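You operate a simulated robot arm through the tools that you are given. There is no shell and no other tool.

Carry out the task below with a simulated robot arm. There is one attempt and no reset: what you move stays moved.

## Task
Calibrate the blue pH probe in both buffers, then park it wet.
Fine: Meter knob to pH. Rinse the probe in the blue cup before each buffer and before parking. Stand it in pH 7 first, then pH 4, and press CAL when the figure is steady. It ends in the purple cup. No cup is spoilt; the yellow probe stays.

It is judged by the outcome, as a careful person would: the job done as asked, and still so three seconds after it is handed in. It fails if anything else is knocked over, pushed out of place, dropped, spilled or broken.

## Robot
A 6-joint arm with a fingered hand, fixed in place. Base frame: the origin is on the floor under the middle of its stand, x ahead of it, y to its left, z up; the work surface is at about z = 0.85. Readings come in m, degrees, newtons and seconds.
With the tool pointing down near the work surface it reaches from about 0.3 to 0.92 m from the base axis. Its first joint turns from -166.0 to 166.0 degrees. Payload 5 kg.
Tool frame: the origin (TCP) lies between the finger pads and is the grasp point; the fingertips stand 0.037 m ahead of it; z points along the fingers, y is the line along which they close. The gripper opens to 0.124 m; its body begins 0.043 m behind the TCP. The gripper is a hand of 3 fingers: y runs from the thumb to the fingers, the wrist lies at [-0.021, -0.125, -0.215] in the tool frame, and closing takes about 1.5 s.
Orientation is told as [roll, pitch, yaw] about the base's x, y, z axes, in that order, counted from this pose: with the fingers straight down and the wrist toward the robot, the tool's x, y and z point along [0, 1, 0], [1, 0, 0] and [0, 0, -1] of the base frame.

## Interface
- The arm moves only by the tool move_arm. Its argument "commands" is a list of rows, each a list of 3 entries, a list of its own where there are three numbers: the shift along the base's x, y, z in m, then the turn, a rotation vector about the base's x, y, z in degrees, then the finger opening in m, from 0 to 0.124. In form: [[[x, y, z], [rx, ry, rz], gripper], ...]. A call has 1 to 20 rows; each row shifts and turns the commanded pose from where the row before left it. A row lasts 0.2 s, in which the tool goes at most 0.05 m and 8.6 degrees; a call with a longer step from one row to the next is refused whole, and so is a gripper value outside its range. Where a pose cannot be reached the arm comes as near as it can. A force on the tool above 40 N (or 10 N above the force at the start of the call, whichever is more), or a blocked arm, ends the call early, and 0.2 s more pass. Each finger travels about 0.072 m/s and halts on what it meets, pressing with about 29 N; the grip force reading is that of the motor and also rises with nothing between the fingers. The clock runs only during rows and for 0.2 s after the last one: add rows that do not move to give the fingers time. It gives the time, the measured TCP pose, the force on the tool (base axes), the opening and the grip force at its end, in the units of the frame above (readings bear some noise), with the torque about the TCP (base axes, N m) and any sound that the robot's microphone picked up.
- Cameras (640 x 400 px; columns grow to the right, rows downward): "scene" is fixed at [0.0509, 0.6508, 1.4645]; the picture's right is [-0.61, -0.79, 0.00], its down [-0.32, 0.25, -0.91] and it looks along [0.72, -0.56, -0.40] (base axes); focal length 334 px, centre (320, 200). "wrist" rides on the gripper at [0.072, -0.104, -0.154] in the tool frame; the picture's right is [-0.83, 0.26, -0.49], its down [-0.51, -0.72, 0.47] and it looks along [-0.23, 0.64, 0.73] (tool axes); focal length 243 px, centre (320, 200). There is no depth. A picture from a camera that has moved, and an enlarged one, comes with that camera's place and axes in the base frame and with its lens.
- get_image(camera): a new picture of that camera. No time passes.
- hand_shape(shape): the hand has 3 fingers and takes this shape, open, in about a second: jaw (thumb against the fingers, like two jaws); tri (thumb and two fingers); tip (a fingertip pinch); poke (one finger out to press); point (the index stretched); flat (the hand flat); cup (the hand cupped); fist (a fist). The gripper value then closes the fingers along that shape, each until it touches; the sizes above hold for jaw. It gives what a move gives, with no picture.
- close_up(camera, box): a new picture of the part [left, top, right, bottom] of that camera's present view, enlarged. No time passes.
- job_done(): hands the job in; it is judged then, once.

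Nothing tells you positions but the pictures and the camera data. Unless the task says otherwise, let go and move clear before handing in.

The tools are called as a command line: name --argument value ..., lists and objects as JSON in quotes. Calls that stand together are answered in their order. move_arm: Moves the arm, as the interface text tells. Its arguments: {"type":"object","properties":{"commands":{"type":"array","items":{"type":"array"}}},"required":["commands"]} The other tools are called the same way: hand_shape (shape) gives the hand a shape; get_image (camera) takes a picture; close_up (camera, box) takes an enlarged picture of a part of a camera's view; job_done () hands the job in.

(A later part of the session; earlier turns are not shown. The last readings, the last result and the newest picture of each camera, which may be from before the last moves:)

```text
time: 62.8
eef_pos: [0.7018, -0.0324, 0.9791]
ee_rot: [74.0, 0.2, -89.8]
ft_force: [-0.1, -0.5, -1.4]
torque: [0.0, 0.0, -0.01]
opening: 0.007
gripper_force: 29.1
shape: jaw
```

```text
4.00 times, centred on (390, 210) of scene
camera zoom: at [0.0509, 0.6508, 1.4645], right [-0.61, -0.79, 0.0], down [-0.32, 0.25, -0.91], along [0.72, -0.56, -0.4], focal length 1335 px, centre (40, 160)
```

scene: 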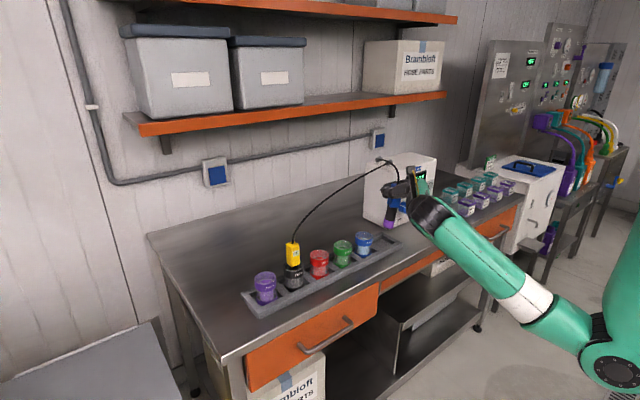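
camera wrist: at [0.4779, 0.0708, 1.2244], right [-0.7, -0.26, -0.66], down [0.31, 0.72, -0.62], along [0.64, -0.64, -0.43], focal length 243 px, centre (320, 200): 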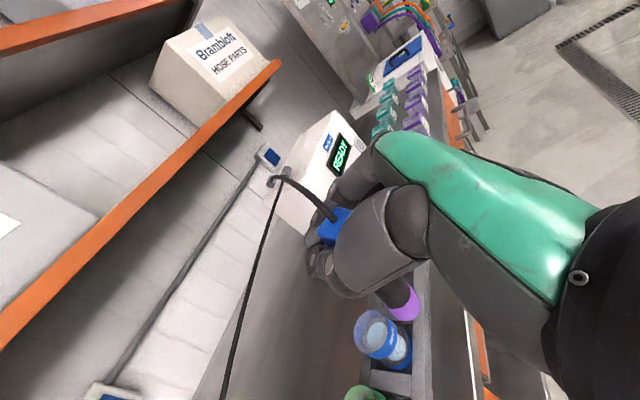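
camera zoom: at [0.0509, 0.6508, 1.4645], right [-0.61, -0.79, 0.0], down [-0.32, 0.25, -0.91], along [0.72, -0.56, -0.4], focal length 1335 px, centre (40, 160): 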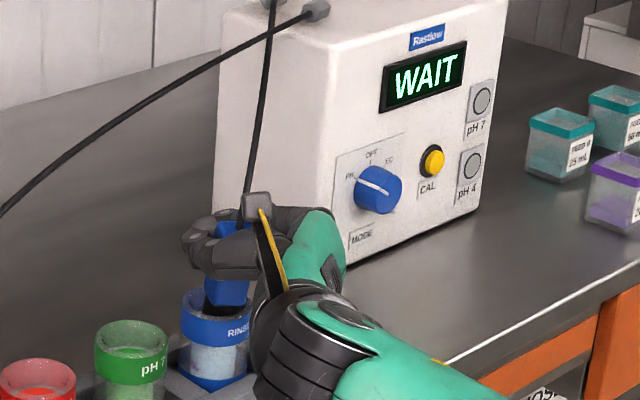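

The meter shows WAIT: the probe is in the rinse. I'll hold it here a few seconds.

move_arm --commands '[[[0, 0, 0], [0, 0, 0], 0.0], [[0, 0, 0], [0, 0, 0], 0.0], [[0, 0, 0], [0, 0, 0], 0.0], [[0, 0, 0], [0, 0, 0], 0.0], [[0, 0, 0], [0, 0, 0], 0.0], [[0, 0, 0], [0, 0, 0], 0.0], [[0, 0, 0], [0, 0, 0], 0.0], [[0, 0, 0], [0, 0, 0], 0.0], [[0, 0, 0], [0, 0, 0], 0.0], [[0, 0, 0], [0, 0, 0], 0.0], [[0, 0, 0], [0, 0, 0], 0.0], [[0, 0, 0], [0, 0, 0], 0.0], [[0, 0, 0], [0, 0, 0], 0.0], [[0, 0, 0], [0, 0, 0], 0.0], [[0, 0, 0], [0, 0, 0], 0.0]]'

close_up --camera "scene" --box '[340, 140, 440, 260]'

```text
time: 66.0
eef_pos: [0.7013, -0.031, 0.9794]
ee_rot: [73.9, 0.1, -89.8]
ft_force: [0.9, -0.2, -0.9]
torque: [-0.02, -0.02, 0.0]
opening: 0.0072
gripper_force: 29.1
shape: jaw
```

```text
3.33 times, centred on (390, 200) of scene
camera zoom: at [0.0509, 0.6508, 1.4645], right [-0.61, -0.79, 0.0], down [-0.32, 0.25, -0.91], along [0.72, -0.56, -0.4], focal length 1112 px, centre (87, 200)
```

zoom: 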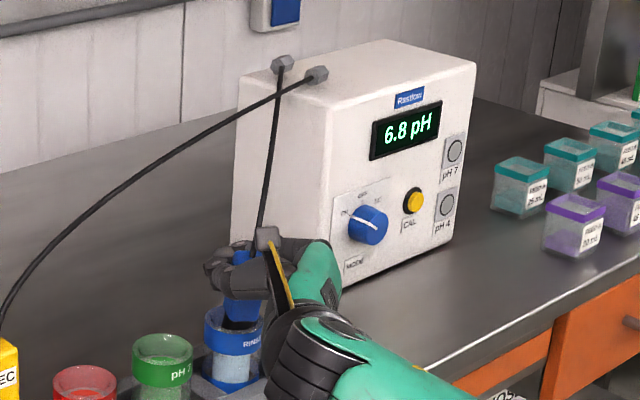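

The rinse reading has settled at 6.8 pH. I'll lift out and check the tip.

move_arm --commands '[[[0, 0, 0.01], [0, 0, 0], 0.0], [[0, 0, 0.015], [0, 0, 0], 0.0], [[0, 0, 0.018], [0, 0, 0], 0.0], [[0, 0, 0.018], [0, 0, 0], 0.0], [[0, 0, 0.018], [0, 0, 0], 0.0], [[0, 0, 0.018], [0, 0, 0], 0.0], [[0, 0, 0.018], [0, 0, 0], 0.0], [[0, 0, 0.018], [0, 0, 0], 0.0], [[0, 0, 0], [0, 0, 0], 0.0]]'

close_up --camera "wrist" --box '[360, 250, 540, 400]'

get_image --camera "wrist"

close_up --camera "scene" --box '[300, 140, 440, 280]'

```text
time: 68.0
eef_pos: [0.6985, -0.0306, 1.1119]
ee_rot: [73.9, 0.2, -89.8]
ft_force: [0.3, -0.1, -0.6]
torque: [-0.01, 0.02, -0.02]
opening: 0.0073
gripper_force: 29.3
shape: jaw
```

```text
2.67 times, centred on (450, 325) of wrist
camera zoom: at [0.5709, 0.0731, 1.2233], right [-0.7, -0.26, -0.66], down [0.31, 0.72, -0.62], along [0.64, -0.64, -0.43], focal length 647 px, centre (-27, -133)
```

zoom: 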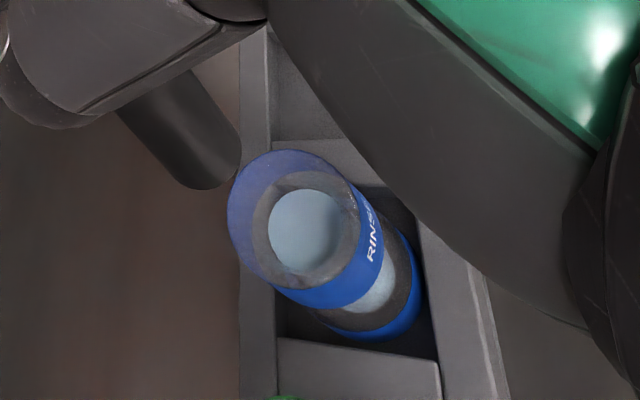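

```text
taken
camera wrist: at [0.5709, 0.0731, 1.2233], right [-0.7, -0.26, -0.66], down [0.31, 0.72, -0.62], along [0.64, -0.64, -0.43], focal length 243 px, centre (320, 200)
```

wrist: 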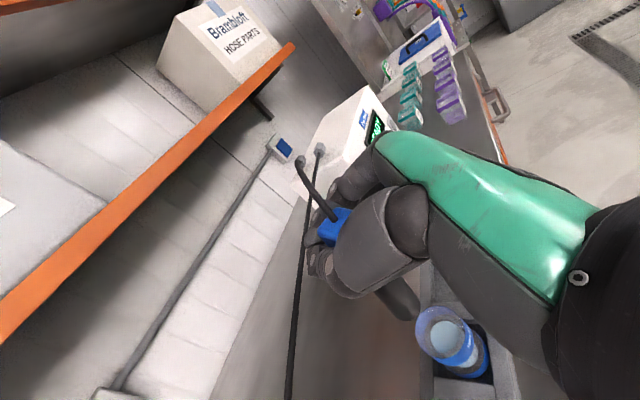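

```text
2.86 times, centred on (370, 210) of scene
camera zoom: at [0.0509, 0.6508, 1.4645], right [-0.61, -0.79, 0.0], down [-0.32, 0.25, -0.91], along [0.72, -0.56, -0.4], focal length 953 px, centre (177, 171)
```

zoom: 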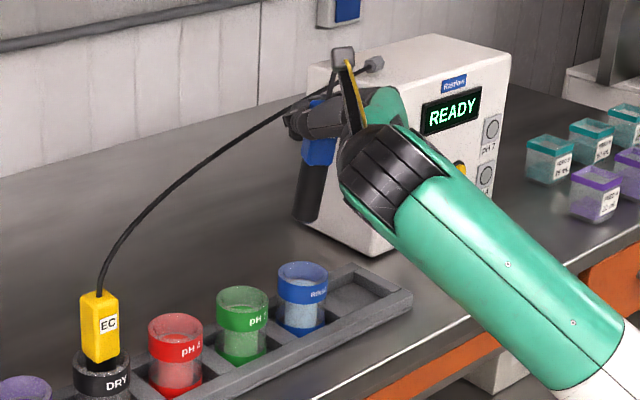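

The tip is clean now: the purple film is gone. I'll shift +0.0895 m in y to the green pH 7 cup and compare with the template.

move_arm --commands '[[[0.001, 0.0225, 0], [0, 0, 0], 0.0], [[0, 0.0225, 0], [0, 0, 0], 0.0], [[0, 0.0225, 0], [0, 0, 0], 0.0], [[0, 0.022, 0], [0, 0, 0], 0.0], [[0, 0, 0], [0, 0, 0], 0.0], [[0, 0, 0], [0, 0, 0], 0.0]]'

close_up --camera "wrist" --box '[360, 250, 540, 400]'

close_up --camera "scene" --box '[300, 140, 440, 280]'

```text
time: 69.4
eef_pos: [0.7016, 0.0578, 1.1112]
ee_rot: [73.8, 0.0, -89.9]
ft_force: [-0.3, -0.3, -0.1]
torque: [0.01, 0.03, 0.02]
opening: 0.0073
gripper_force: 29.0
shape: jaw
```

```text
2.67 times, centred on (450, 325) of wrist
camera zoom: at [0.5725, 0.1615, 1.2228], right [-0.7, -0.26, -0.66], down [0.31, 0.72, -0.62], along [0.64, -0.64, -0.43], focal length 647 px, centre (-27, -133)
```

zoom: 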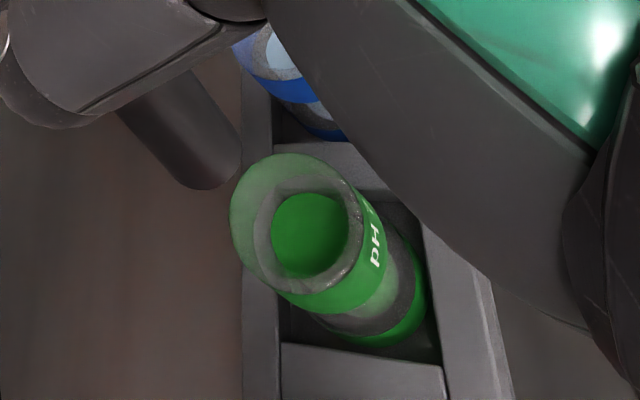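

```text
2.86 times, centred on (370, 210) of scene
camera zoom: at [0.0509, 0.6508, 1.4645], right [-0.61, -0.79, 0.0], down [-0.32, 0.25, -0.91], along [0.72, -0.56, -0.4], focal length 953 px, centre (177, 171)
```

zoom: 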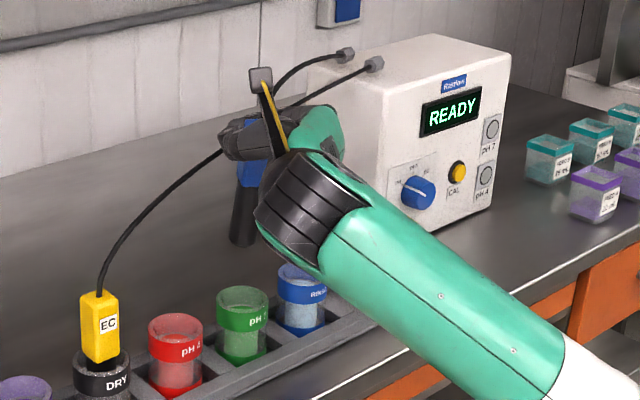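

The alignment over green matches within about 1 mm. I'll lower the probe gently in stages to standing depth.

move_arm --commands '[[[0, 0.001, -0.01], [0, 0, 0], 0.0], [[0, 0, -0.015], [0, 0, 0], 0.0], [[0, 0, -0.015], [0, 0, 0], 0.0], [[0, 0, -0.015], [0, 0, 0], 0.0], [[0, 0, -0.012], [0, 0, 0], 0.0], [[0, 0, -0.01], [0, 0, 0], 0.0], [[0, 0, -0.01], [0, 0, 0], 0.0], [[0, 0, 0], [0, 0, 0], 0.0]]'

close_up --camera "wrist" --box '[300, 200, 480, 350]'

close_up --camera "scene" --box '[310, 180, 400, 270]'

```text
time: 71.2
eef_pos: [0.7005, 0.0603, 1.0239]
ee_rot: [73.8, 0.1, -89.8]
ft_force: [-0.2, -0.1, -0.6]
torque: [-0.03, -0.04, -0.03]
opening: 0.007
gripper_force: 29.4
shape: jaw
```

```text
2.67 times, centred on (390, 275) of wrist
camera zoom: at [0.5718, 0.163, 1.1362], right [-0.7, -0.26, -0.66], down [0.31, 0.72, -0.62], along [0.64, -0.64, -0.43], focal length 647 px, centre (133, 0)
```

zoom: 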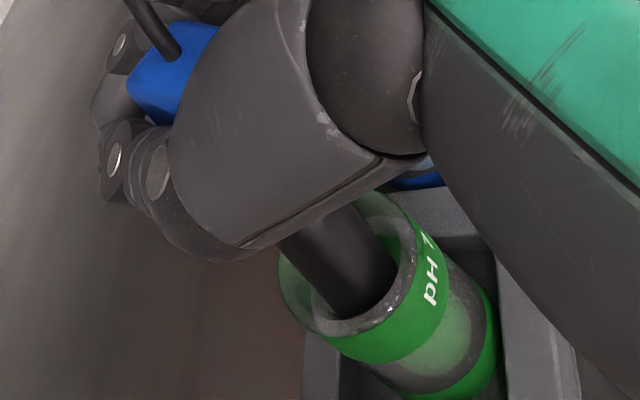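

```text
4.44 times, centred on (355, 225) of scene
camera zoom: at [0.0509, 0.6508, 1.4645], right [-0.61, -0.79, 0.0], down [-0.32, 0.25, -0.91], along [0.72, -0.56, -0.4], focal length 1483 px, centre (164, 89)
```

zoom: 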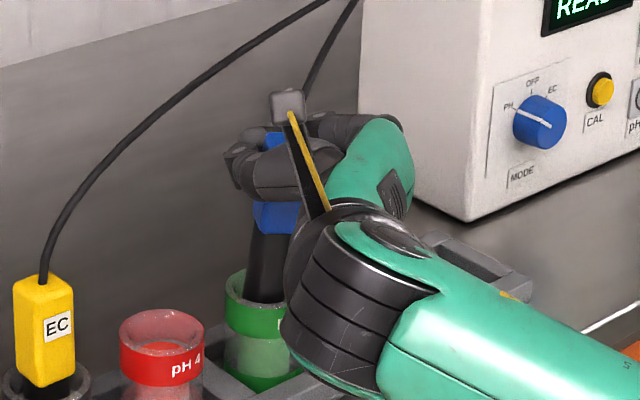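

move_arm --commands '[[[0, 0, -0.01], [0, 0, 0], 0.0], [[0, 0, -0.01], [0, 0, 0], 0.0], [[0, 0, -0.01], [0, 0, 0], 0.0], [[0, 0, -0.008], [0, 0, 0], 0.0], [[0, 0, -0.006], [0, 0, 0], 0.0], [[0, 0, -0.002], [0, 0, 0], 0.0], [[0, 0, 0], [0, 0, 0], 0.0]]'

close_up --camera "wrist" --box '[280, 160, 460, 310]'

close_up --camera "scene" --box '[310, 150, 440, 280]'

```text
time: 72.8
eef_pos: [0.7019, 0.0587, 0.9791]
ee_rot: [74.0, 0.0, -89.9]
ft_force: [0.8, -0.6, -1.3]
torque: [-0.01, -0.01, 0.02]
opening: 0.0071
gripper_force: 29.2
shape: jaw
```

```text
2.67 times, centred on (370, 235) of wrist
camera zoom: at [0.5729, 0.1625, 1.0912], right [-0.7, -0.26, -0.66], down [0.31, 0.72, -0.62], along [0.64, -0.64, -0.43], focal length 647 px, centre (187, 107)
```

zoom: 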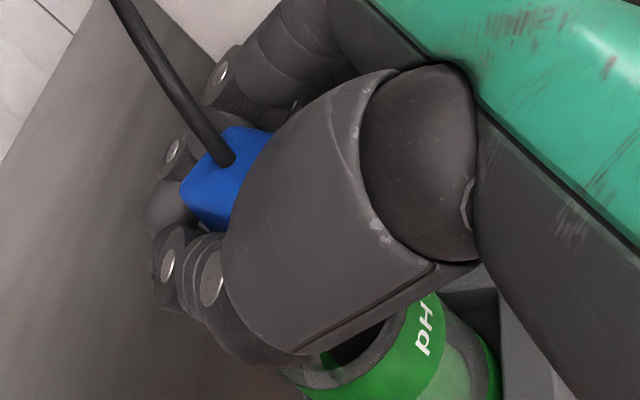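

```text
3.08 times, centred on (375, 215) of scene
camera zoom: at [0.0509, 0.6508, 1.4645], right [-0.61, -0.79, 0.0], down [-0.32, 0.25, -0.91], along [0.72, -0.56, -0.4], focal length 1027 px, centre (151, 154)
```

zoom: 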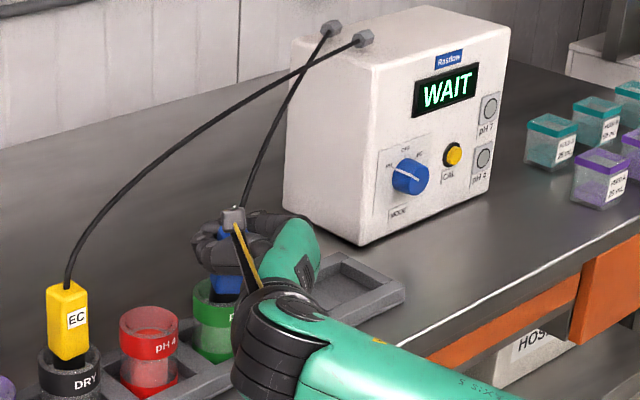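

The meter shows WAIT with the probe in pH 7. I'll lower the last 2 mm, open the fingers gradually and see that the probe stands by itself.

move_arm --commands '[[[0, 0, -0.002], [0, 0, 0], 0.0], [[0, 0, 0], [0, 0, 0], 0.01], [[0, 0, 0], [0, 0, 0], 0.02], [[0, 0, 0], [0, 0, 0], 0.03], [[0, 0, 0], [0, 0, 0], 0.045], [[0, 0, 0], [0, 0, 0], 0.06], [[0, 0, 0], [0, 0, 0], 0.06], [[0, 0, 0], [0, 0, 0], 0.06]]'

close_up --camera "wrist" --box '[230, 130, 430, 330]'

close_up --camera "scene" --box '[310, 150, 440, 280]'

```text
time: 74.6
eef_pos: [0.7009, 0.0598, 0.9772]
ee_rot: [73.8, 0.2, -89.8]
ft_force: [-0.8, 0.0, -1.1]
torque: [0.03, -0.01, -0.02]
opening: 0.0598
gripper_force: 0.0
shape: jaw
```

```text
2.00 times, centred on (330, 230) of wrist
camera zoom: at [0.5728, 0.1623, 1.0892], right [-0.7, -0.26, -0.66], down [0.31, 0.72, -0.62], along [0.64, -0.64, -0.43], focal length 485 px, centre (300, 140)
```

zoom: 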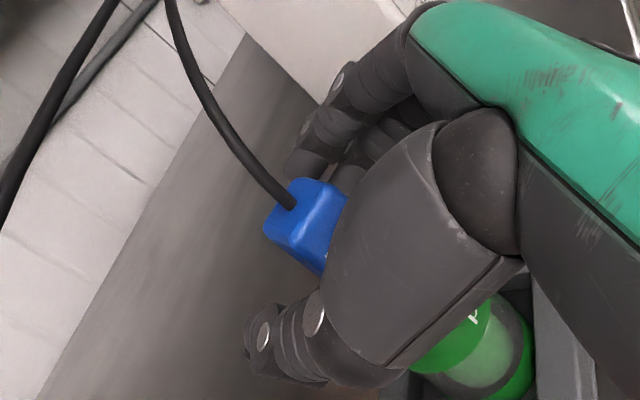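

```text
3.08 times, centred on (375, 215) of scene
camera zoom: at [0.0509, 0.6508, 1.4645], right [-0.61, -0.79, 0.0], down [-0.32, 0.25, -0.91], along [0.72, -0.56, -0.4], focal length 1027 px, centre (151, 154)
```

zoom: 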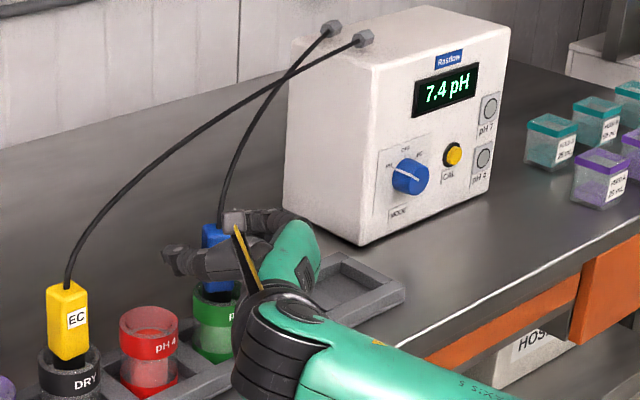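

The probe stands by itself in pH 7 and the display reads 7.4 pH. I'll back straight out.

move_arm --commands '[[[-0.01, 0, 0], [0, 0, 0], 0.06], [[-0.015, 0, 0], [0, 0, 0], 0.06], [[-0.02, 0, 0], [0, 0, 0], 0.06], [[-0.025, 0, 0], [0, 0, 0], 0.06], [[-0.03, 0, 0], [0, 0, 0], 0.06], [[-0.02, 0, 0.02], [0, 0, 0], 0.06], [[0, 0, 0.03], [0, 0, 0], 0.06], [[0, 0, 0.03], [0, 0, 0], 0.06]]'

get_image --camera "scene"

close_up --camera "scene" --box '[310, 150, 440, 280]'

get_image --camera "wrist"

```text
time: 76.4
eef_pos: [0.5807, 0.0586, 1.0556]
ee_rot: [73.9, 0.0, -89.9]
ft_force: [-0.1, 0.3, -0.3]
torque: [-0.04, 0.01, 0.01]
opening: 0.0596
gripper_force: 0.1
shape: jaw
```

```text
taken
```

scene: 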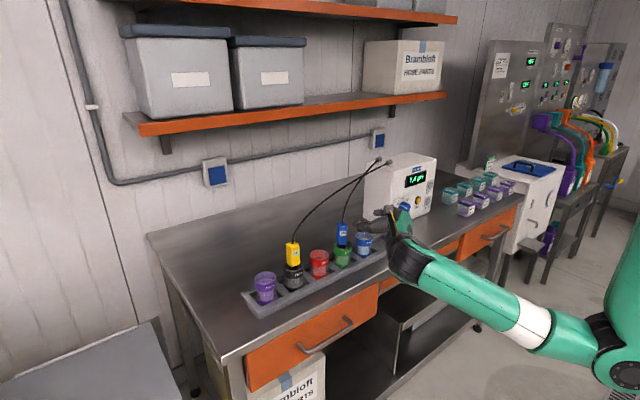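

```text
3.08 times, centred on (375, 215) of scene
camera zoom: at [0.0509, 0.6508, 1.4645], right [-0.61, -0.79, 0.0], down [-0.32, 0.25, -0.91], along [0.72, -0.56, -0.4], focal length 1027 px, centre (151, 154)
```

zoom: 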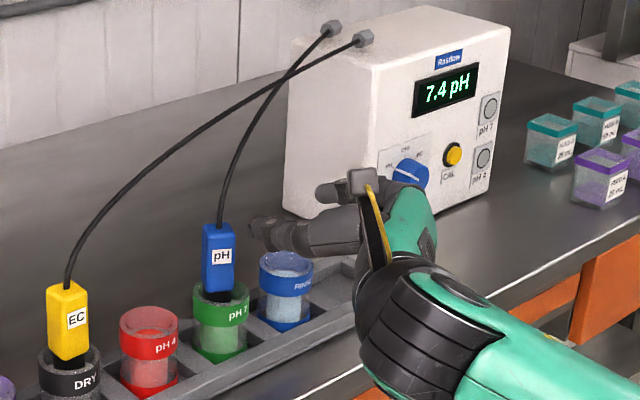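

```text
taken
camera wrist: at [0.4524, 0.1618, 1.1683], right [-0.7, -0.26, -0.66], down [0.31, 0.72, -0.62], along [0.64, -0.64, -0.43], focal length 243 px, centre (320, 200)
```

wrist: 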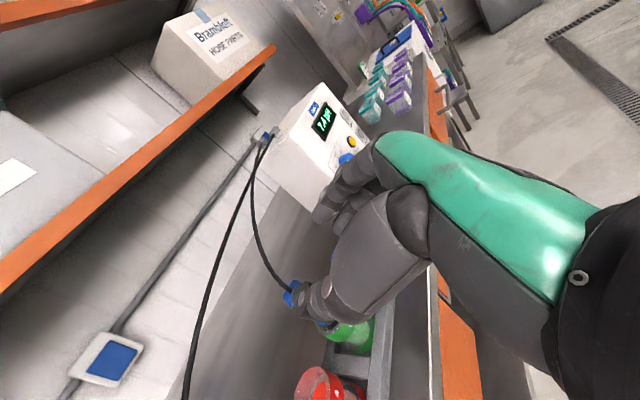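

The probe stands upright in pH 7, reading 7.4. I'll move in front of the meter, well back, and form the poke shape to see where the pressing finger lies.

move_arm --commands '[[[0, -0.035, 0.003], [0, 0, 0], 0.06], [[0, -0.035, 0.003], [0, 0, 0], 0.06], [[0, -0.035, 0.003], [0, 0, 0], 0.06], [[0, -0.035, 0.003], [0, 0, 0], 0.06], [[0, -0.035, 0.003], [0, 0, 0], 0.06], [[0, -0.035, 0.003], [0, 0, 0], 0.06], [[0, -0.035, 0.003], [0, 0, 0], 0.06], [[0, -0.035, 0.003], [0, 0, 0], 0.06], [[0, -0.035, 0], [0, 0, 0], 0.06], [[0, -0.035, 0], [0, 0, 0], 0.06], [[0, 0, 0], [0, 0, 0], 0.06]]'

hand_shape --shape "poke"

get_image --camera "wrist"

close_up --camera "scene" --box '[360, 120, 520, 250]'

```text
time: 78.8
eef_pos: [0.5817, -0.2926, 1.0785]
ee_rot: [73.9, 0.0, -89.8]
ft_force: [0.6, 0.7, -0.6]
torque: [-0.01, -0.04, -0.02]
opening: 0.0594
gripper_force: 0.0
shape: jaw
```

```text
time: 79.7
eef_pos: [0.5813, -0.2916, 1.0804]
ee_rot: [73.8, 0.2, -89.7]
ft_force: [0.7, -0.5, -0.5]
torque: [-0.01, -0.02, 0.03]
opening: 0.0
gripper_force: 0.1
shape: poke
```

```text
taken
camera wrist: at [0.4528, -0.1874, 1.1917], right [-0.7, -0.26, -0.66], down [0.31, 0.72, -0.62], along [0.64, -0.64, -0.43], focal length 243 px, centre (320, 200)
```

wrist: 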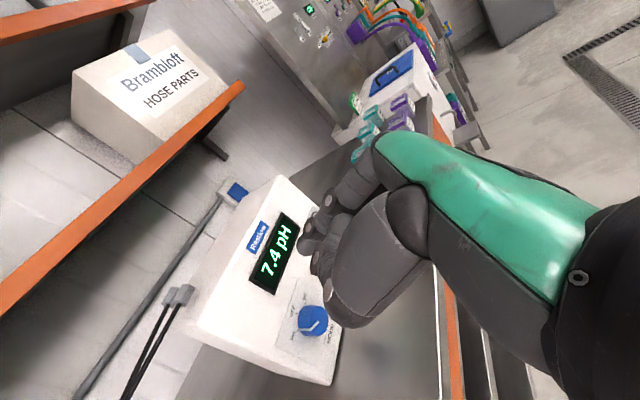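

```text
3.08 times, centred on (440, 185) of scene
camera zoom: at [0.0509, 0.6508, 1.4645], right [-0.61, -0.79, 0.0], down [-0.32, 0.25, -0.91], along [0.72, -0.56, -0.4], focal length 1027 px, centre (-49, 246)
```

zoom: 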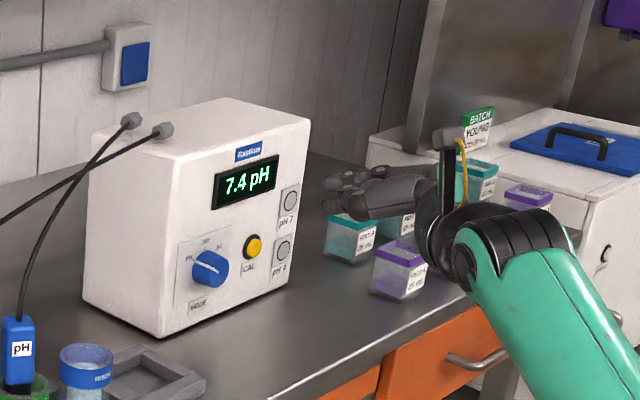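

close_up --camera "wrist" --box '[270, 140, 470, 340]'

close_up --camera "scene" --box '[425, 150, 495, 210]'

```text
2.00 times, centred on (370, 240) of wrist
camera zoom: at [0.4528, -0.1874, 1.1917], right [-0.7, -0.26, -0.66], down [0.31, 0.72, -0.62], along [0.64, -0.64, -0.43], focal length 485 px, centre (220, 120)
```

zoom: 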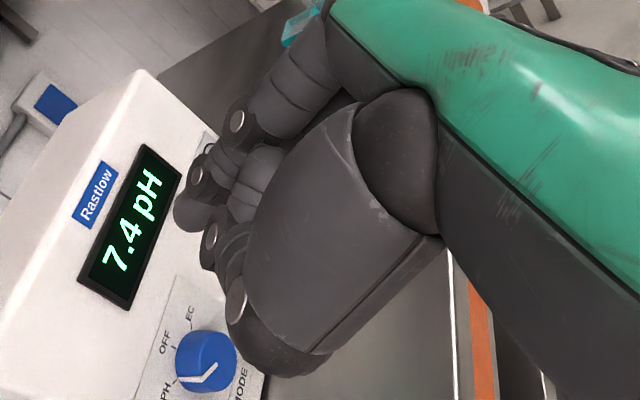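

```text
6.67 times, centred on (460, 180) of scene
camera zoom: at [0.0509, 0.6508, 1.4645], right [-0.61, -0.79, 0.0], down [-0.32, 0.25, -0.91], along [0.72, -0.56, -0.4], focal length 2224 px, centre (-613, 333)
```

zoom: 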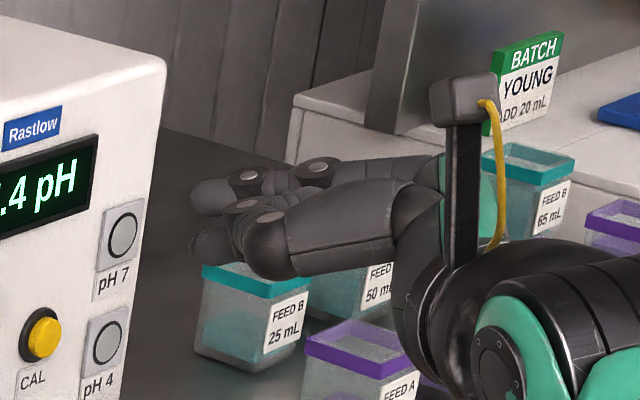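

The index finger leads, with its tip about 4 cm ahead of the grasp point and almost on the tool axis. I'll bring it to a standoff in front of CAL at (0.64, −0.375, 0.934).

move_arm --commands '[[[0.004, -0.012, -0.015], [0, 0, 0], 0.0], [[0.004, -0.012, -0.02], [0, 0, 0], 0.0], [[0.004, -0.012, -0.022], [0, 0, 0], 0.0], [[0.008, -0.012, -0.022], [0, 0, 0], 0.0], [[0.01, -0.012, -0.022], [0, 0, 0], 0.0], [[0.014, -0.012, -0.022], [0, 0, 0], 0.0], [[0.015, -0.011, -0.024], [0, 0, 0], 0.0], [[0, 0, 0], [0, 0, 0], 0.0]]'

close_up --camera "wrist" --box '[220, 120, 420, 320]'

close_up --camera "scene" --box '[370, 150, 470, 240]'

```text
time: 81.5
eef_pos: [0.6415, -0.3744, 0.9339]
ee_rot: [73.9, 0.1, -89.8]
ft_force: [-0.6, 0.3, -0.2]
torque: [-0.03, -0.01, 0.02]
opening: 0.0001
gripper_force: 28.7
shape: jaw
```

```text
2.00 times, centred on (320, 220) of wrist
camera zoom: at [0.5127, -0.2706, 1.046], right [-0.7, -0.26, -0.66], down [0.31, 0.72, -0.62], along [0.64, -0.64, -0.43], focal length 485 px, centre (320, 160)
```

zoom: 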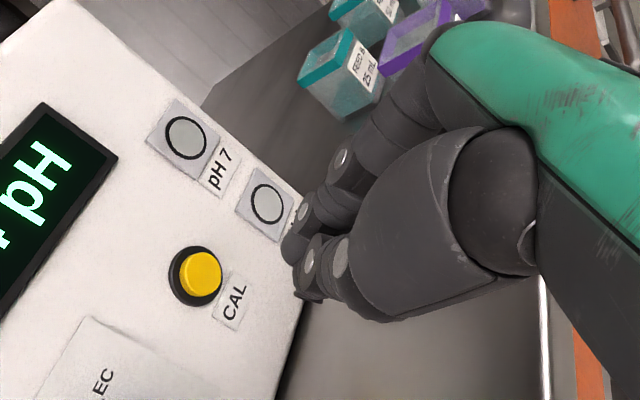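

```text
4.44 times, centred on (420, 195) of scene
camera zoom: at [0.0509, 0.6508, 1.4645], right [-0.61, -0.79, 0.0], down [-0.32, 0.25, -0.91], along [0.72, -0.56, -0.4], focal length 1483 px, centre (-124, 222)
```

zoom: 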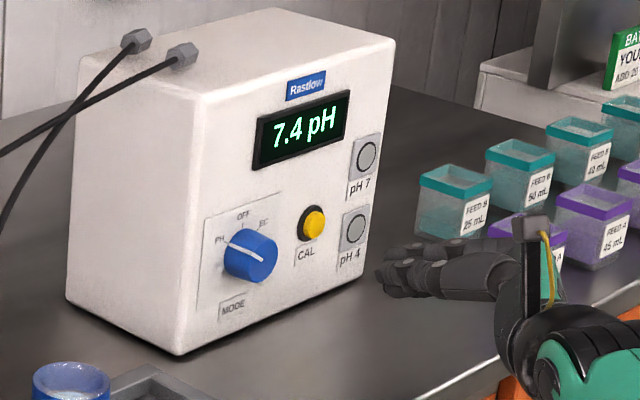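

close_up --camera "wrist" --box '[350, 200, 430, 280]'

close_up --camera "scene" --box '[430, 180, 480, 230]'

```text
5.00 times, centred on (390, 240) of wrist
camera zoom: at [0.5127, -0.2706, 1.046], right [-0.7, -0.26, -0.66], down [0.31, 0.72, -0.62], along [0.64, -0.64, -0.43], focal length 1213 px, centre (-30, 0)
```

zoom: 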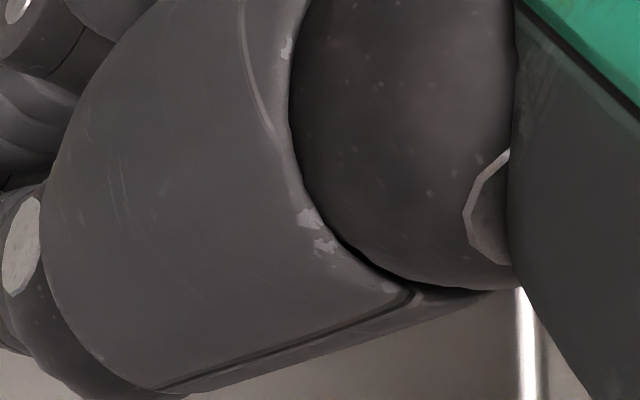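

```text
8.00 times, centred on (455, 205) of scene
camera zoom: at [0.0509, 0.6508, 1.4645], right [-0.61, -0.79, 0.0], down [-0.32, 0.25, -0.91], along [0.72, -0.56, -0.4], focal length 2669 px, centre (-760, 160)
```

zoom: 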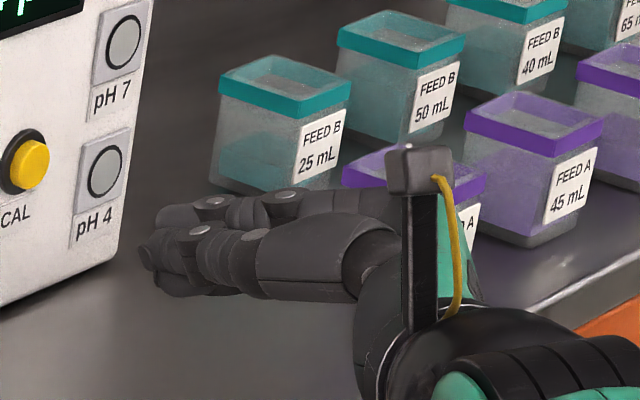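

close_up --camera "wrist" --box '[230, 190, 350, 290]'

```text
4.00 times, centred on (290, 240) of wrist
camera zoom: at [0.5127, -0.2706, 1.046], right [-0.7, -0.26, -0.66], down [0.31, 0.72, -0.62], along [0.64, -0.64, -0.43], focal length 970 px, centre (440, 40)
```

zoom: 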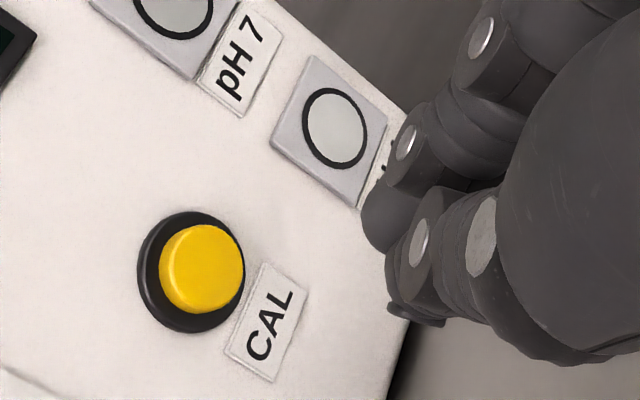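

hand_shape --shape "poke"

close_up --camera "wrist" --box '[230, 190, 350, 290]'

close_up --camera "scene" --box '[400, 170, 480, 230]'

```text
time: 82.4
eef_pos: [0.6401, -0.3739, 0.9339]
ee_rot: [74.0, 0.1, -89.8]
ft_force: [0.8, 0.1, -0.8]
torque: [0.0, 0.04, 0.02]
opening: 0.0
gripper_force: 0.0
shape: poke
```

```text
4.00 times, centred on (290, 240) of wrist
camera zoom: at [0.5126, -0.2705, 1.0462], right [-0.7, -0.26, -0.66], down [0.31, 0.72, -0.62], along [0.64, -0.64, -0.43], focal length 970 px, centre (440, 40)
```

zoom: 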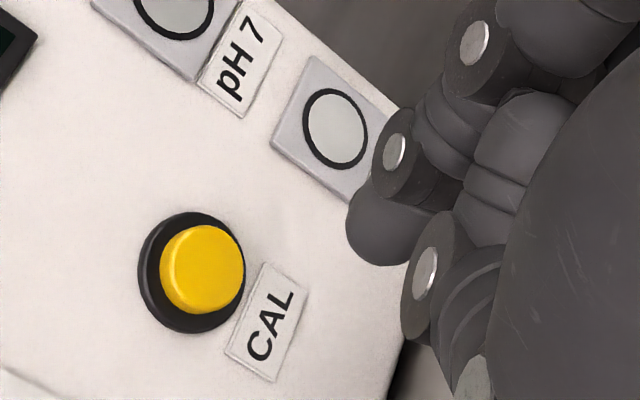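

```text
6.67 times, centred on (440, 200) of scene
camera zoom: at [0.0509, 0.6508, 1.4645], right [-0.61, -0.79, 0.0], down [-0.32, 0.25, -0.91], along [0.72, -0.56, -0.4], focal length 2224 px, centre (-480, 200)
```

zoom: 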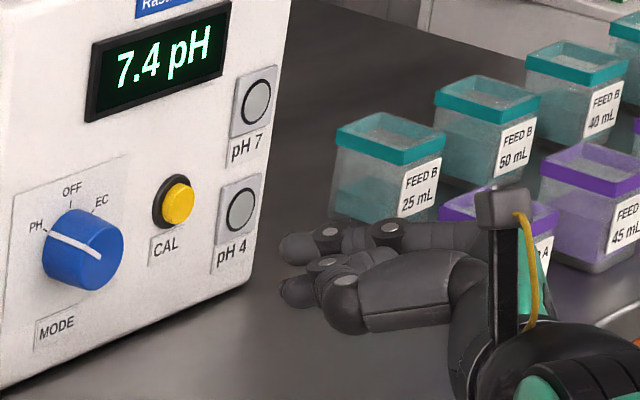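

The poke shape puts the index tip about 4 cm ahead and near CAL's line. My last move with gripper 0 folded it back to a pinch, so I'll test which gripper value preserves the poke shape, without moving.

move_arm --commands '[[[0, 0, 0], [0, 0, 0], 0.124], [[0, 0, 0], [0, 0, 0], 0.124]]'

close_up --camera "scene" --box '[400, 170, 480, 230]'

```text
time: 83.0
eef_pos: [0.6425, -0.3745, 0.9343]
ee_rot: [73.9, 0.1, -89.8]
ft_force: [0.2, -0.7, -0.2]
torque: [0.0, -0.02, 0.01]
opening: 0.0
gripper_force: 0.1
shape: poke
```

```text
6.67 times, centred on (440, 200) of scene
camera zoom: at [0.0509, 0.6508, 1.4645], right [-0.61, -0.79, 0.0], down [-0.32, 0.25, -0.91], along [0.72, -0.56, -0.4], focal length 2224 px, centre (-480, 200)
```

zoom: 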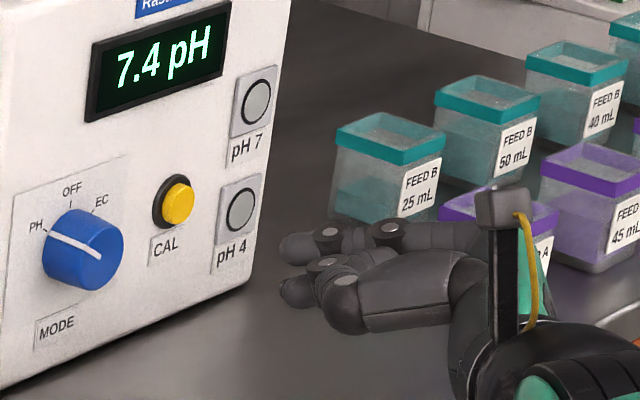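

With 0.124 the poke shape is kept. I'll bring the fingertip to about 1.5 cm before the button and check alignment.

move_arm --commands '[[[0.012, 0.002, 0.001], [0, 0, 0], 0.124], [[0.012, 0, 0], [0, 0, 0], 0.124], [[0.012, 0, 0], [0, 0, 0], 0.124], [[0.012, 0, 0], [0, 0, 0], 0.124], [[0.005, 0, 0], [0, 0, 0], 0.124], [[0, 0, 0], [0, 0, 0], 0.124]]'

close_up --camera "scene" --box '[390, 165, 460, 225]'

close_up --camera "wrist" --box '[230, 190, 350, 290]'

```text
time: 84.4
eef_pos: [0.6928, -0.3721, 0.9356]
ee_rot: [74.0, 0.2, -89.7]
ft_force: [-0.2, -0.3, -0.4]
torque: [0.0, 0.0, 0.02]
opening: 0.0
gripper_force: 0.0
shape: poke
```

```text
6.67 times, centred on (425, 195) of scene
camera zoom: at [0.0509, 0.6508, 1.4645], right [-0.61, -0.79, 0.0], down [-0.32, 0.25, -0.91], along [0.72, -0.56, -0.4], focal length 2224 px, centre (-380, 233)
```

zoom: 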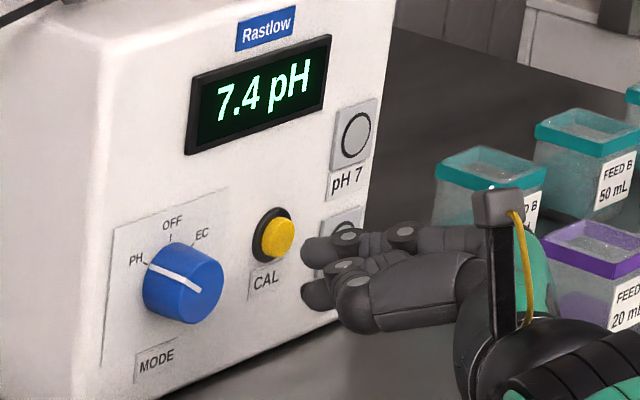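

```text
4.00 times, centred on (290, 240) of wrist
camera zoom: at [0.5639, -0.2685, 1.0462], right [-0.7, -0.26, -0.66], down [0.31, 0.72, -0.62], along [0.64, -0.64, -0.43], focal length 970 px, centre (440, 40)
```

zoom: 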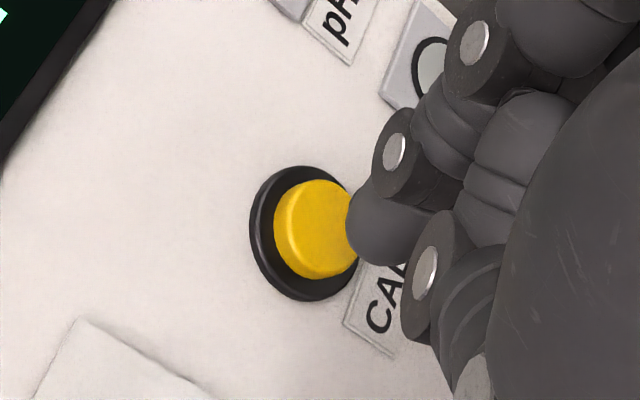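

The fingertip lines up with the yellow button. I'll press forward slowly.

move_arm --commands '[[[0.008, 0, 0], [0, 0, 0], 0.124], [[0.005, 0, 0], [0, 0, 0], 0.124], [[0.004, 0, 0], [0, 0, 0], 0.124], [[0.003, 0, 0], [0, 0, 0], 0.124], [[0, 0, 0], [0, 0, 0], 0.124]]'

close_up --camera "scene" --box '[390, 165, 460, 225]'

close_up --camera "wrist" --box '[230, 190, 350, 290]'

```text
time: 85.6
eef_pos: [0.7131, -0.3727, 0.934]
ee_rot: [73.8, 0.2, -89.9]
ft_force: [-2.2, -0.1, -0.9]
torque: [0.0, -0.01, -0.01]
opening: 0.0
gripper_force: 0.0
shape: poke
heard: click
```

```text
6.67 times, centred on (425, 195) of scene
camera zoom: at [0.0509, 0.6508, 1.4645], right [-0.61, -0.79, 0.0], down [-0.32, 0.25, -0.91], along [0.72, -0.56, -0.4], focal length 2224 px, centre (-380, 233)
```

zoom: 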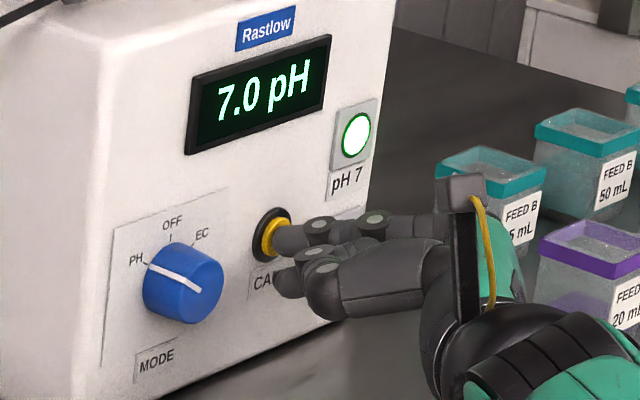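

```text
4.00 times, centred on (290, 240) of wrist
camera zoom: at [0.5838, -0.2688, 1.0467], right [-0.7, -0.26, -0.66], down [0.31, 0.72, -0.62], along [0.64, -0.64, -0.43], focal length 970 px, centre (440, 40)
```

zoom: 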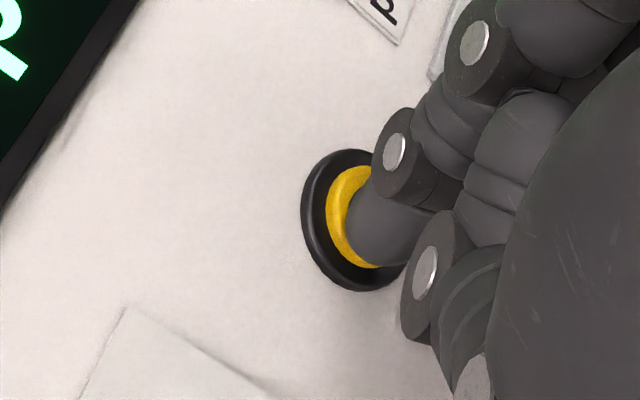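

Click heard: the display reads 7.0 pH and the pH 7 lamp is lit. I'll back off straight, rise, return the hand to jaw and go back to the probe.

move_arm --commands '[[[-0.015, 0, 0], [0, 0, 0], 0.124], [[-0.02, 0, 0], [0, 0, 0], 0.124], [[-0.025, 0, 0], [0, 0, 0], 0.124], [[-0.02, 0.01, 0.02], [0, 0, 0], 0.124], [[-0.02, 0.02, 0.03], [0, 0, 0], 0.124], [[-0.02, 0.025, 0.03], [0, 0, 0], 0.124], [[-0.01, 0.03, 0.03], [0, 0, 0], 0.124], [[0, 0.03, 0.02], [0, 0, 0], 0.124], [[0, 0, 0], [0, 0, 0], 0.124]]'

hand_shape --shape "jaw"

get_image --camera "scene"

```text
time: 87.6
eef_pos: [0.5823, -0.2565, 1.0664]
ee_rot: [73.9, 0.1, -89.9]
ft_force: [0.1, 0.1, -0.3]
torque: [-0.03, -0.02, -0.04]
opening: 0.0001
gripper_force: 0.1
shape: poke
```

```text
time: 88.5
eef_pos: [0.5821, -0.2563, 1.0642]
ee_rot: [73.9, 0.0, -89.9]
ft_force: [-0.7, -0.1, -0.6]
torque: [0.01, 0.01, 0.0]
opening: 0.124
gripper_force: 0.1
shape: jaw
```

```text
taken
```

scene: 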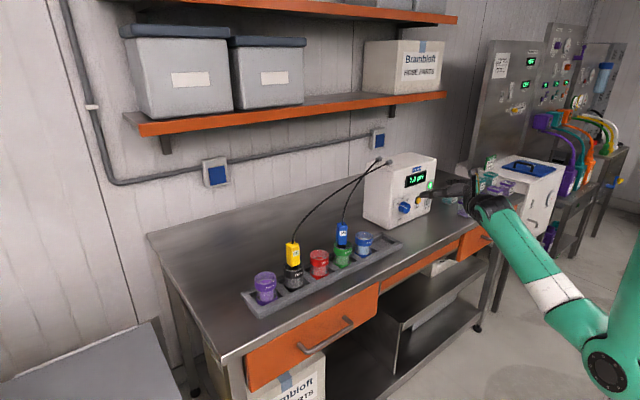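

move_arm --commands '[[[0, 0.0315, 0], [0, 0, 0], 0.06], [[0, 0.0315, 0], [0, 0, 0], 0.06], [[0, 0.0315, 0], [0, 0, 0], 0.06], [[0, 0.0315, 0], [0, 0, 0], 0.06], [[0, 0.0315, 0], [0, 0, 0], 0.06], [[0, 0.0315, 0], [0, 0, 0], 0.06], [[0, 0.0315, 0], [0, 0, 0], 0.06], [[0, 0.0315, 0], [0, 0, 0], 0.06], [[0, 0.0315, 0], [0, 0, 0], 0.06], [[0, 0.0315, 0], [0, 0, 0], 0.06], [[0, 0, -0.03], [0, 0, 0], 0.06], [[0, 0, -0.03], [0, 0, 0], 0.06], [[0.005, 0, -0.025], [0, 0, 0], 0.06], [[0, 0, 0], [0, 0, 0], 0.06]]'

close_up --camera "wrist" --box '[210, 160, 370, 360]'

close_up --camera "scene" --box '[300, 180, 420, 290]'

```text
time: 91.5
eef_pos: [0.5873, 0.0596, 0.9789]
ee_rot: [73.8, 0.1, -89.8]
ft_force: [0.6, -0.3, -0.4]
torque: [0.0, 0.02, 0.0]
opening: 0.0603
gripper_force: 0.1
shape: jaw
```

```text
2.00 times, centred on (290, 260) of wrist
camera zoom: at [0.4573, 0.1634, 1.0911], right [-0.7, -0.26, -0.66], down [0.31, 0.72, -0.62], along [0.64, -0.64, -0.43], focal length 485 px, centre (380, 80)
```

zoom: 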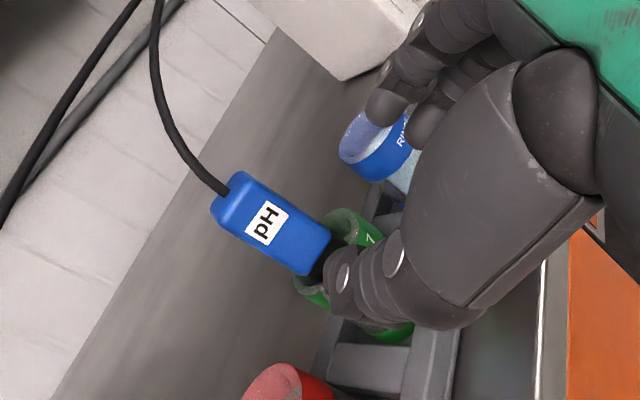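

```text
3.64 times, centred on (360, 235) of scene
camera zoom: at [0.0509, 0.6508, 1.4645], right [-0.61, -0.79, 0.0], down [-0.32, 0.25, -0.91], along [0.72, -0.56, -0.4], focal length 1213 px, centre (174, 73)
```

zoom: 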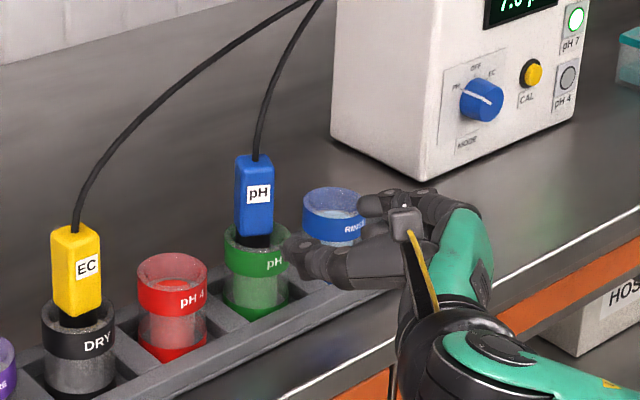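

The probe handle is at about (0.702, 0.061), right in line with the open fingers. I'll slide forward around it.

move_arm --commands '[[[0.015, 0.001, -0.002], [0, 0, 0], 0.06], [[0.015, 0, 0], [0, 0, 0], 0.06], [[0.015, 0, 0], [0, 0, 0], 0.06], [[0.015, 0, 0], [0, 0, 0], 0.06], [[0.015, 0, 0], [0, 0, 0], 0.06], [[0.015, 0, 0], [0, 0, 0], 0.06], [[0.012, 0, 0], [0, 0, 0], 0.06], [[0.012, 0, 0], [0, 0, 0], 0.06], [[0, 0, 0], [0, 0, 0], 0.06]]'

close_up --camera "wrist" --box '[230, 130, 430, 330]'

```text
time: 93.5
eef_pos: [0.7043, 0.0605, 0.9792]
ee_rot: [73.9, 0.1, -89.8]
ft_force: [0.7, 0.6, -0.5]
torque: [-0.02, 0.03, 0.0]
opening: 0.0603
gripper_force: 0.1
shape: jaw
```

```text
2.00 times, centred on (330, 230) of wrist
camera zoom: at [0.5749, 0.1639, 1.0911], right [-0.7, -0.26, -0.66], down [0.31, 0.72, -0.62], along [0.64, -0.64, -0.43], focal length 485 px, centre (300, 140)
```

zoom: 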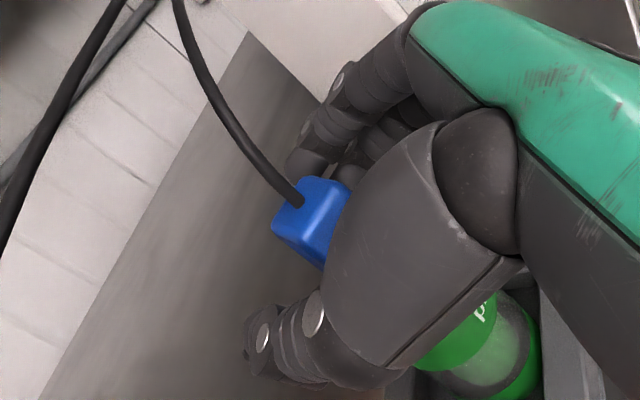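

move_arm --commands '[[[-0.002, 0, -0.001], [0, 0, 0], 0.045], [[0, 0, 0], [0, 0, 0], 0.03], [[0, 0, 0], [0, 0, 0], 0.018], [[0, 0, 0], [0, 0, 0], 0.01], [[0, 0, 0], [0, 0, 0], 0.0], [[0, 0, 0], [0, 0, 0], 0.0], [[0, 0, 0], [0, 0, 0], 0.0]]'

close_up --camera "wrist" --box '[280, 160, 460, 310]'

```text
time: 95.1
eef_pos: [0.7008, 0.0601, 0.9788]
ee_rot: [73.8, 0.0, -89.8]
ft_force: [0.3, -0.2, 0.3]
torque: [0.01, 0.01, 0.01]
opening: 0.0136
gripper_force: 28.9
shape: jaw
```

```text
2.67 times, centred on (370, 235) of wrist
camera zoom: at [0.5724, 0.1635, 1.0899], right [-0.7, -0.26, -0.66], down [0.31, 0.72, -0.62], along [0.64, -0.64, -0.43], focal length 647 px, centre (187, 107)
```

zoom: 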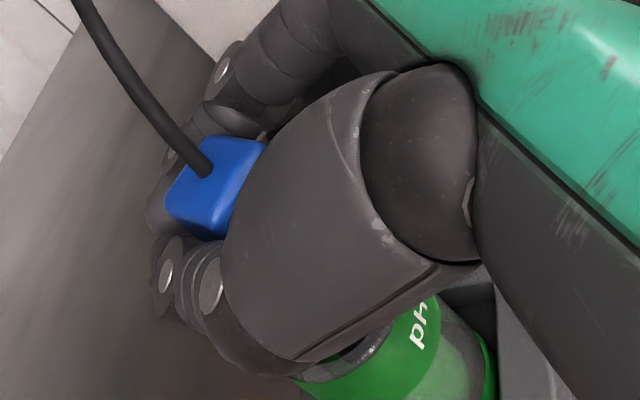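

Gripped at 29 N, with a slightly different seat in the fingers than before. I'll lift slowly and check how the tip hangs.

move_arm --commands '[[[0, 0, 0.008], [0, 0, 0], 0.0], [[0, 0, 0.012], [0, 0, 0], 0.0], [[0, 0, 0.015], [0, 0, 0], 0.0], [[0, 0, 0.015], [0, 0, 0], 0.0], [[0, 0, 0.018], [0, 0, 0], 0.0], [[0, 0, 0.018], [0, 0, 0], 0.0], [[0, 0, 0.018], [0, 0, 0], 0.0], [[0, 0, 0.018], [0, 0, 0], 0.0], [[0, 0, 0.012], [0, 0, 0], 0.0], [[0, 0, 0], [0, 0, 0], 0.0]]'

close_up --camera "wrist" --box '[360, 250, 540, 400]'

close_up --camera "scene" --box '[300, 140, 440, 280]'

close_up --camera "wrist" --box '[280, 160, 460, 310]'

```text
time: 97.3
eef_pos: [0.7005, 0.0599, 1.1118]
ee_rot: [73.9, 0.1, -89.8]
ft_force: [-0.8, -0.3, 0.2]
torque: [-0.01, -0.02, 0.0]
opening: 0.0137
gripper_force: 28.5
shape: jaw
```

```text
2.67 times, centred on (450, 325) of wrist
camera zoom: at [0.5718, 0.1632, 1.2234], right [-0.7, -0.26, -0.66], down [0.31, 0.72, -0.62], along [0.64, -0.64, -0.43], focal length 647 px, centre (-27, -133)
```

zoom: 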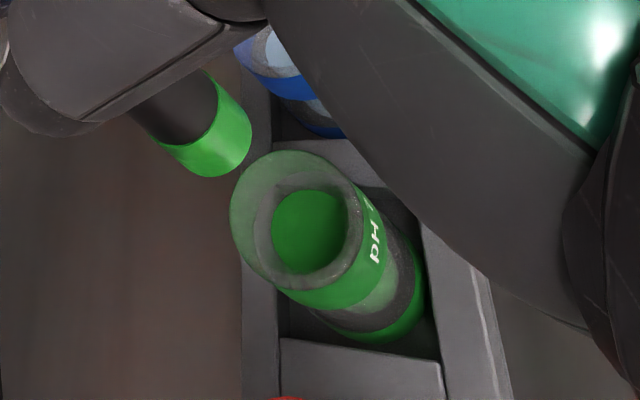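

```text
2.86 times, centred on (370, 210) of scene
camera zoom: at [0.0509, 0.6508, 1.4645], right [-0.61, -0.79, 0.0], down [-0.32, 0.25, -0.91], along [0.72, -0.56, -0.4], focal length 953 px, centre (177, 171)
```

zoom: 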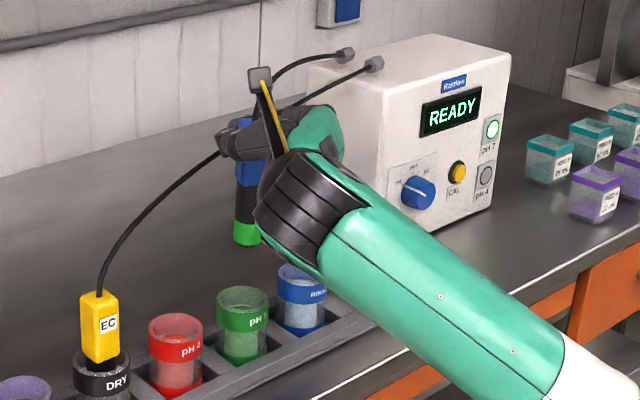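

```text
2.67 times, centred on (370, 235) of wrist
camera zoom: at [0.5718, 0.1632, 1.2234], right [-0.7, -0.26, -0.66], down [0.31, 0.72, -0.62], along [0.64, -0.64, -0.43], focal length 647 px, centre (187, 107)
```

zoom: 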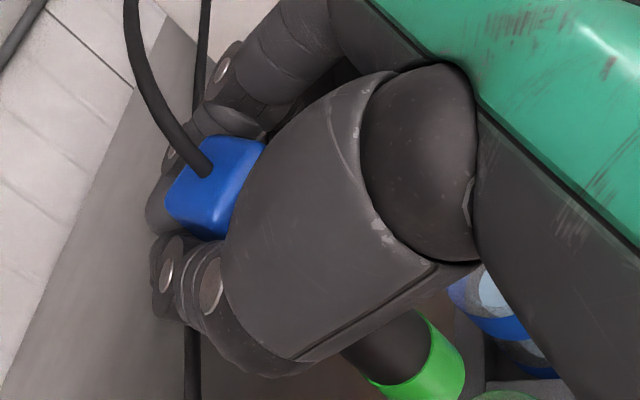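

The tip carries a green film as expected. I'll check its tilt from the scene camera before rinsing.

close_up --camera "scene" --box '[330, 150, 420, 240]'

```text
4.44 times, centred on (375, 195) of scene
camera zoom: at [0.0509, 0.6508, 1.4645], right [-0.61, -0.79, 0.0], down [-0.32, 0.25, -0.91], along [0.72, -0.56, -0.4], focal length 1483 px, centre (76, 222)
```

zoom: 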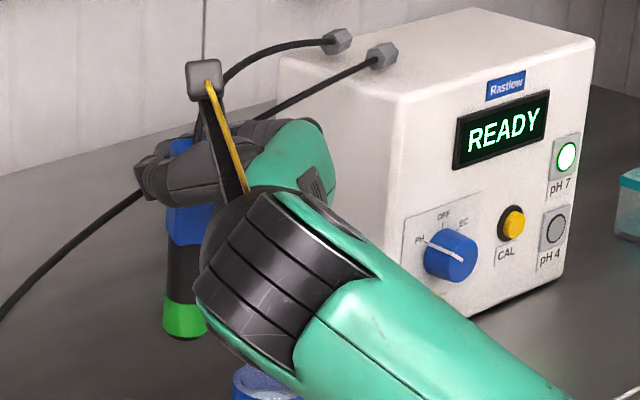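

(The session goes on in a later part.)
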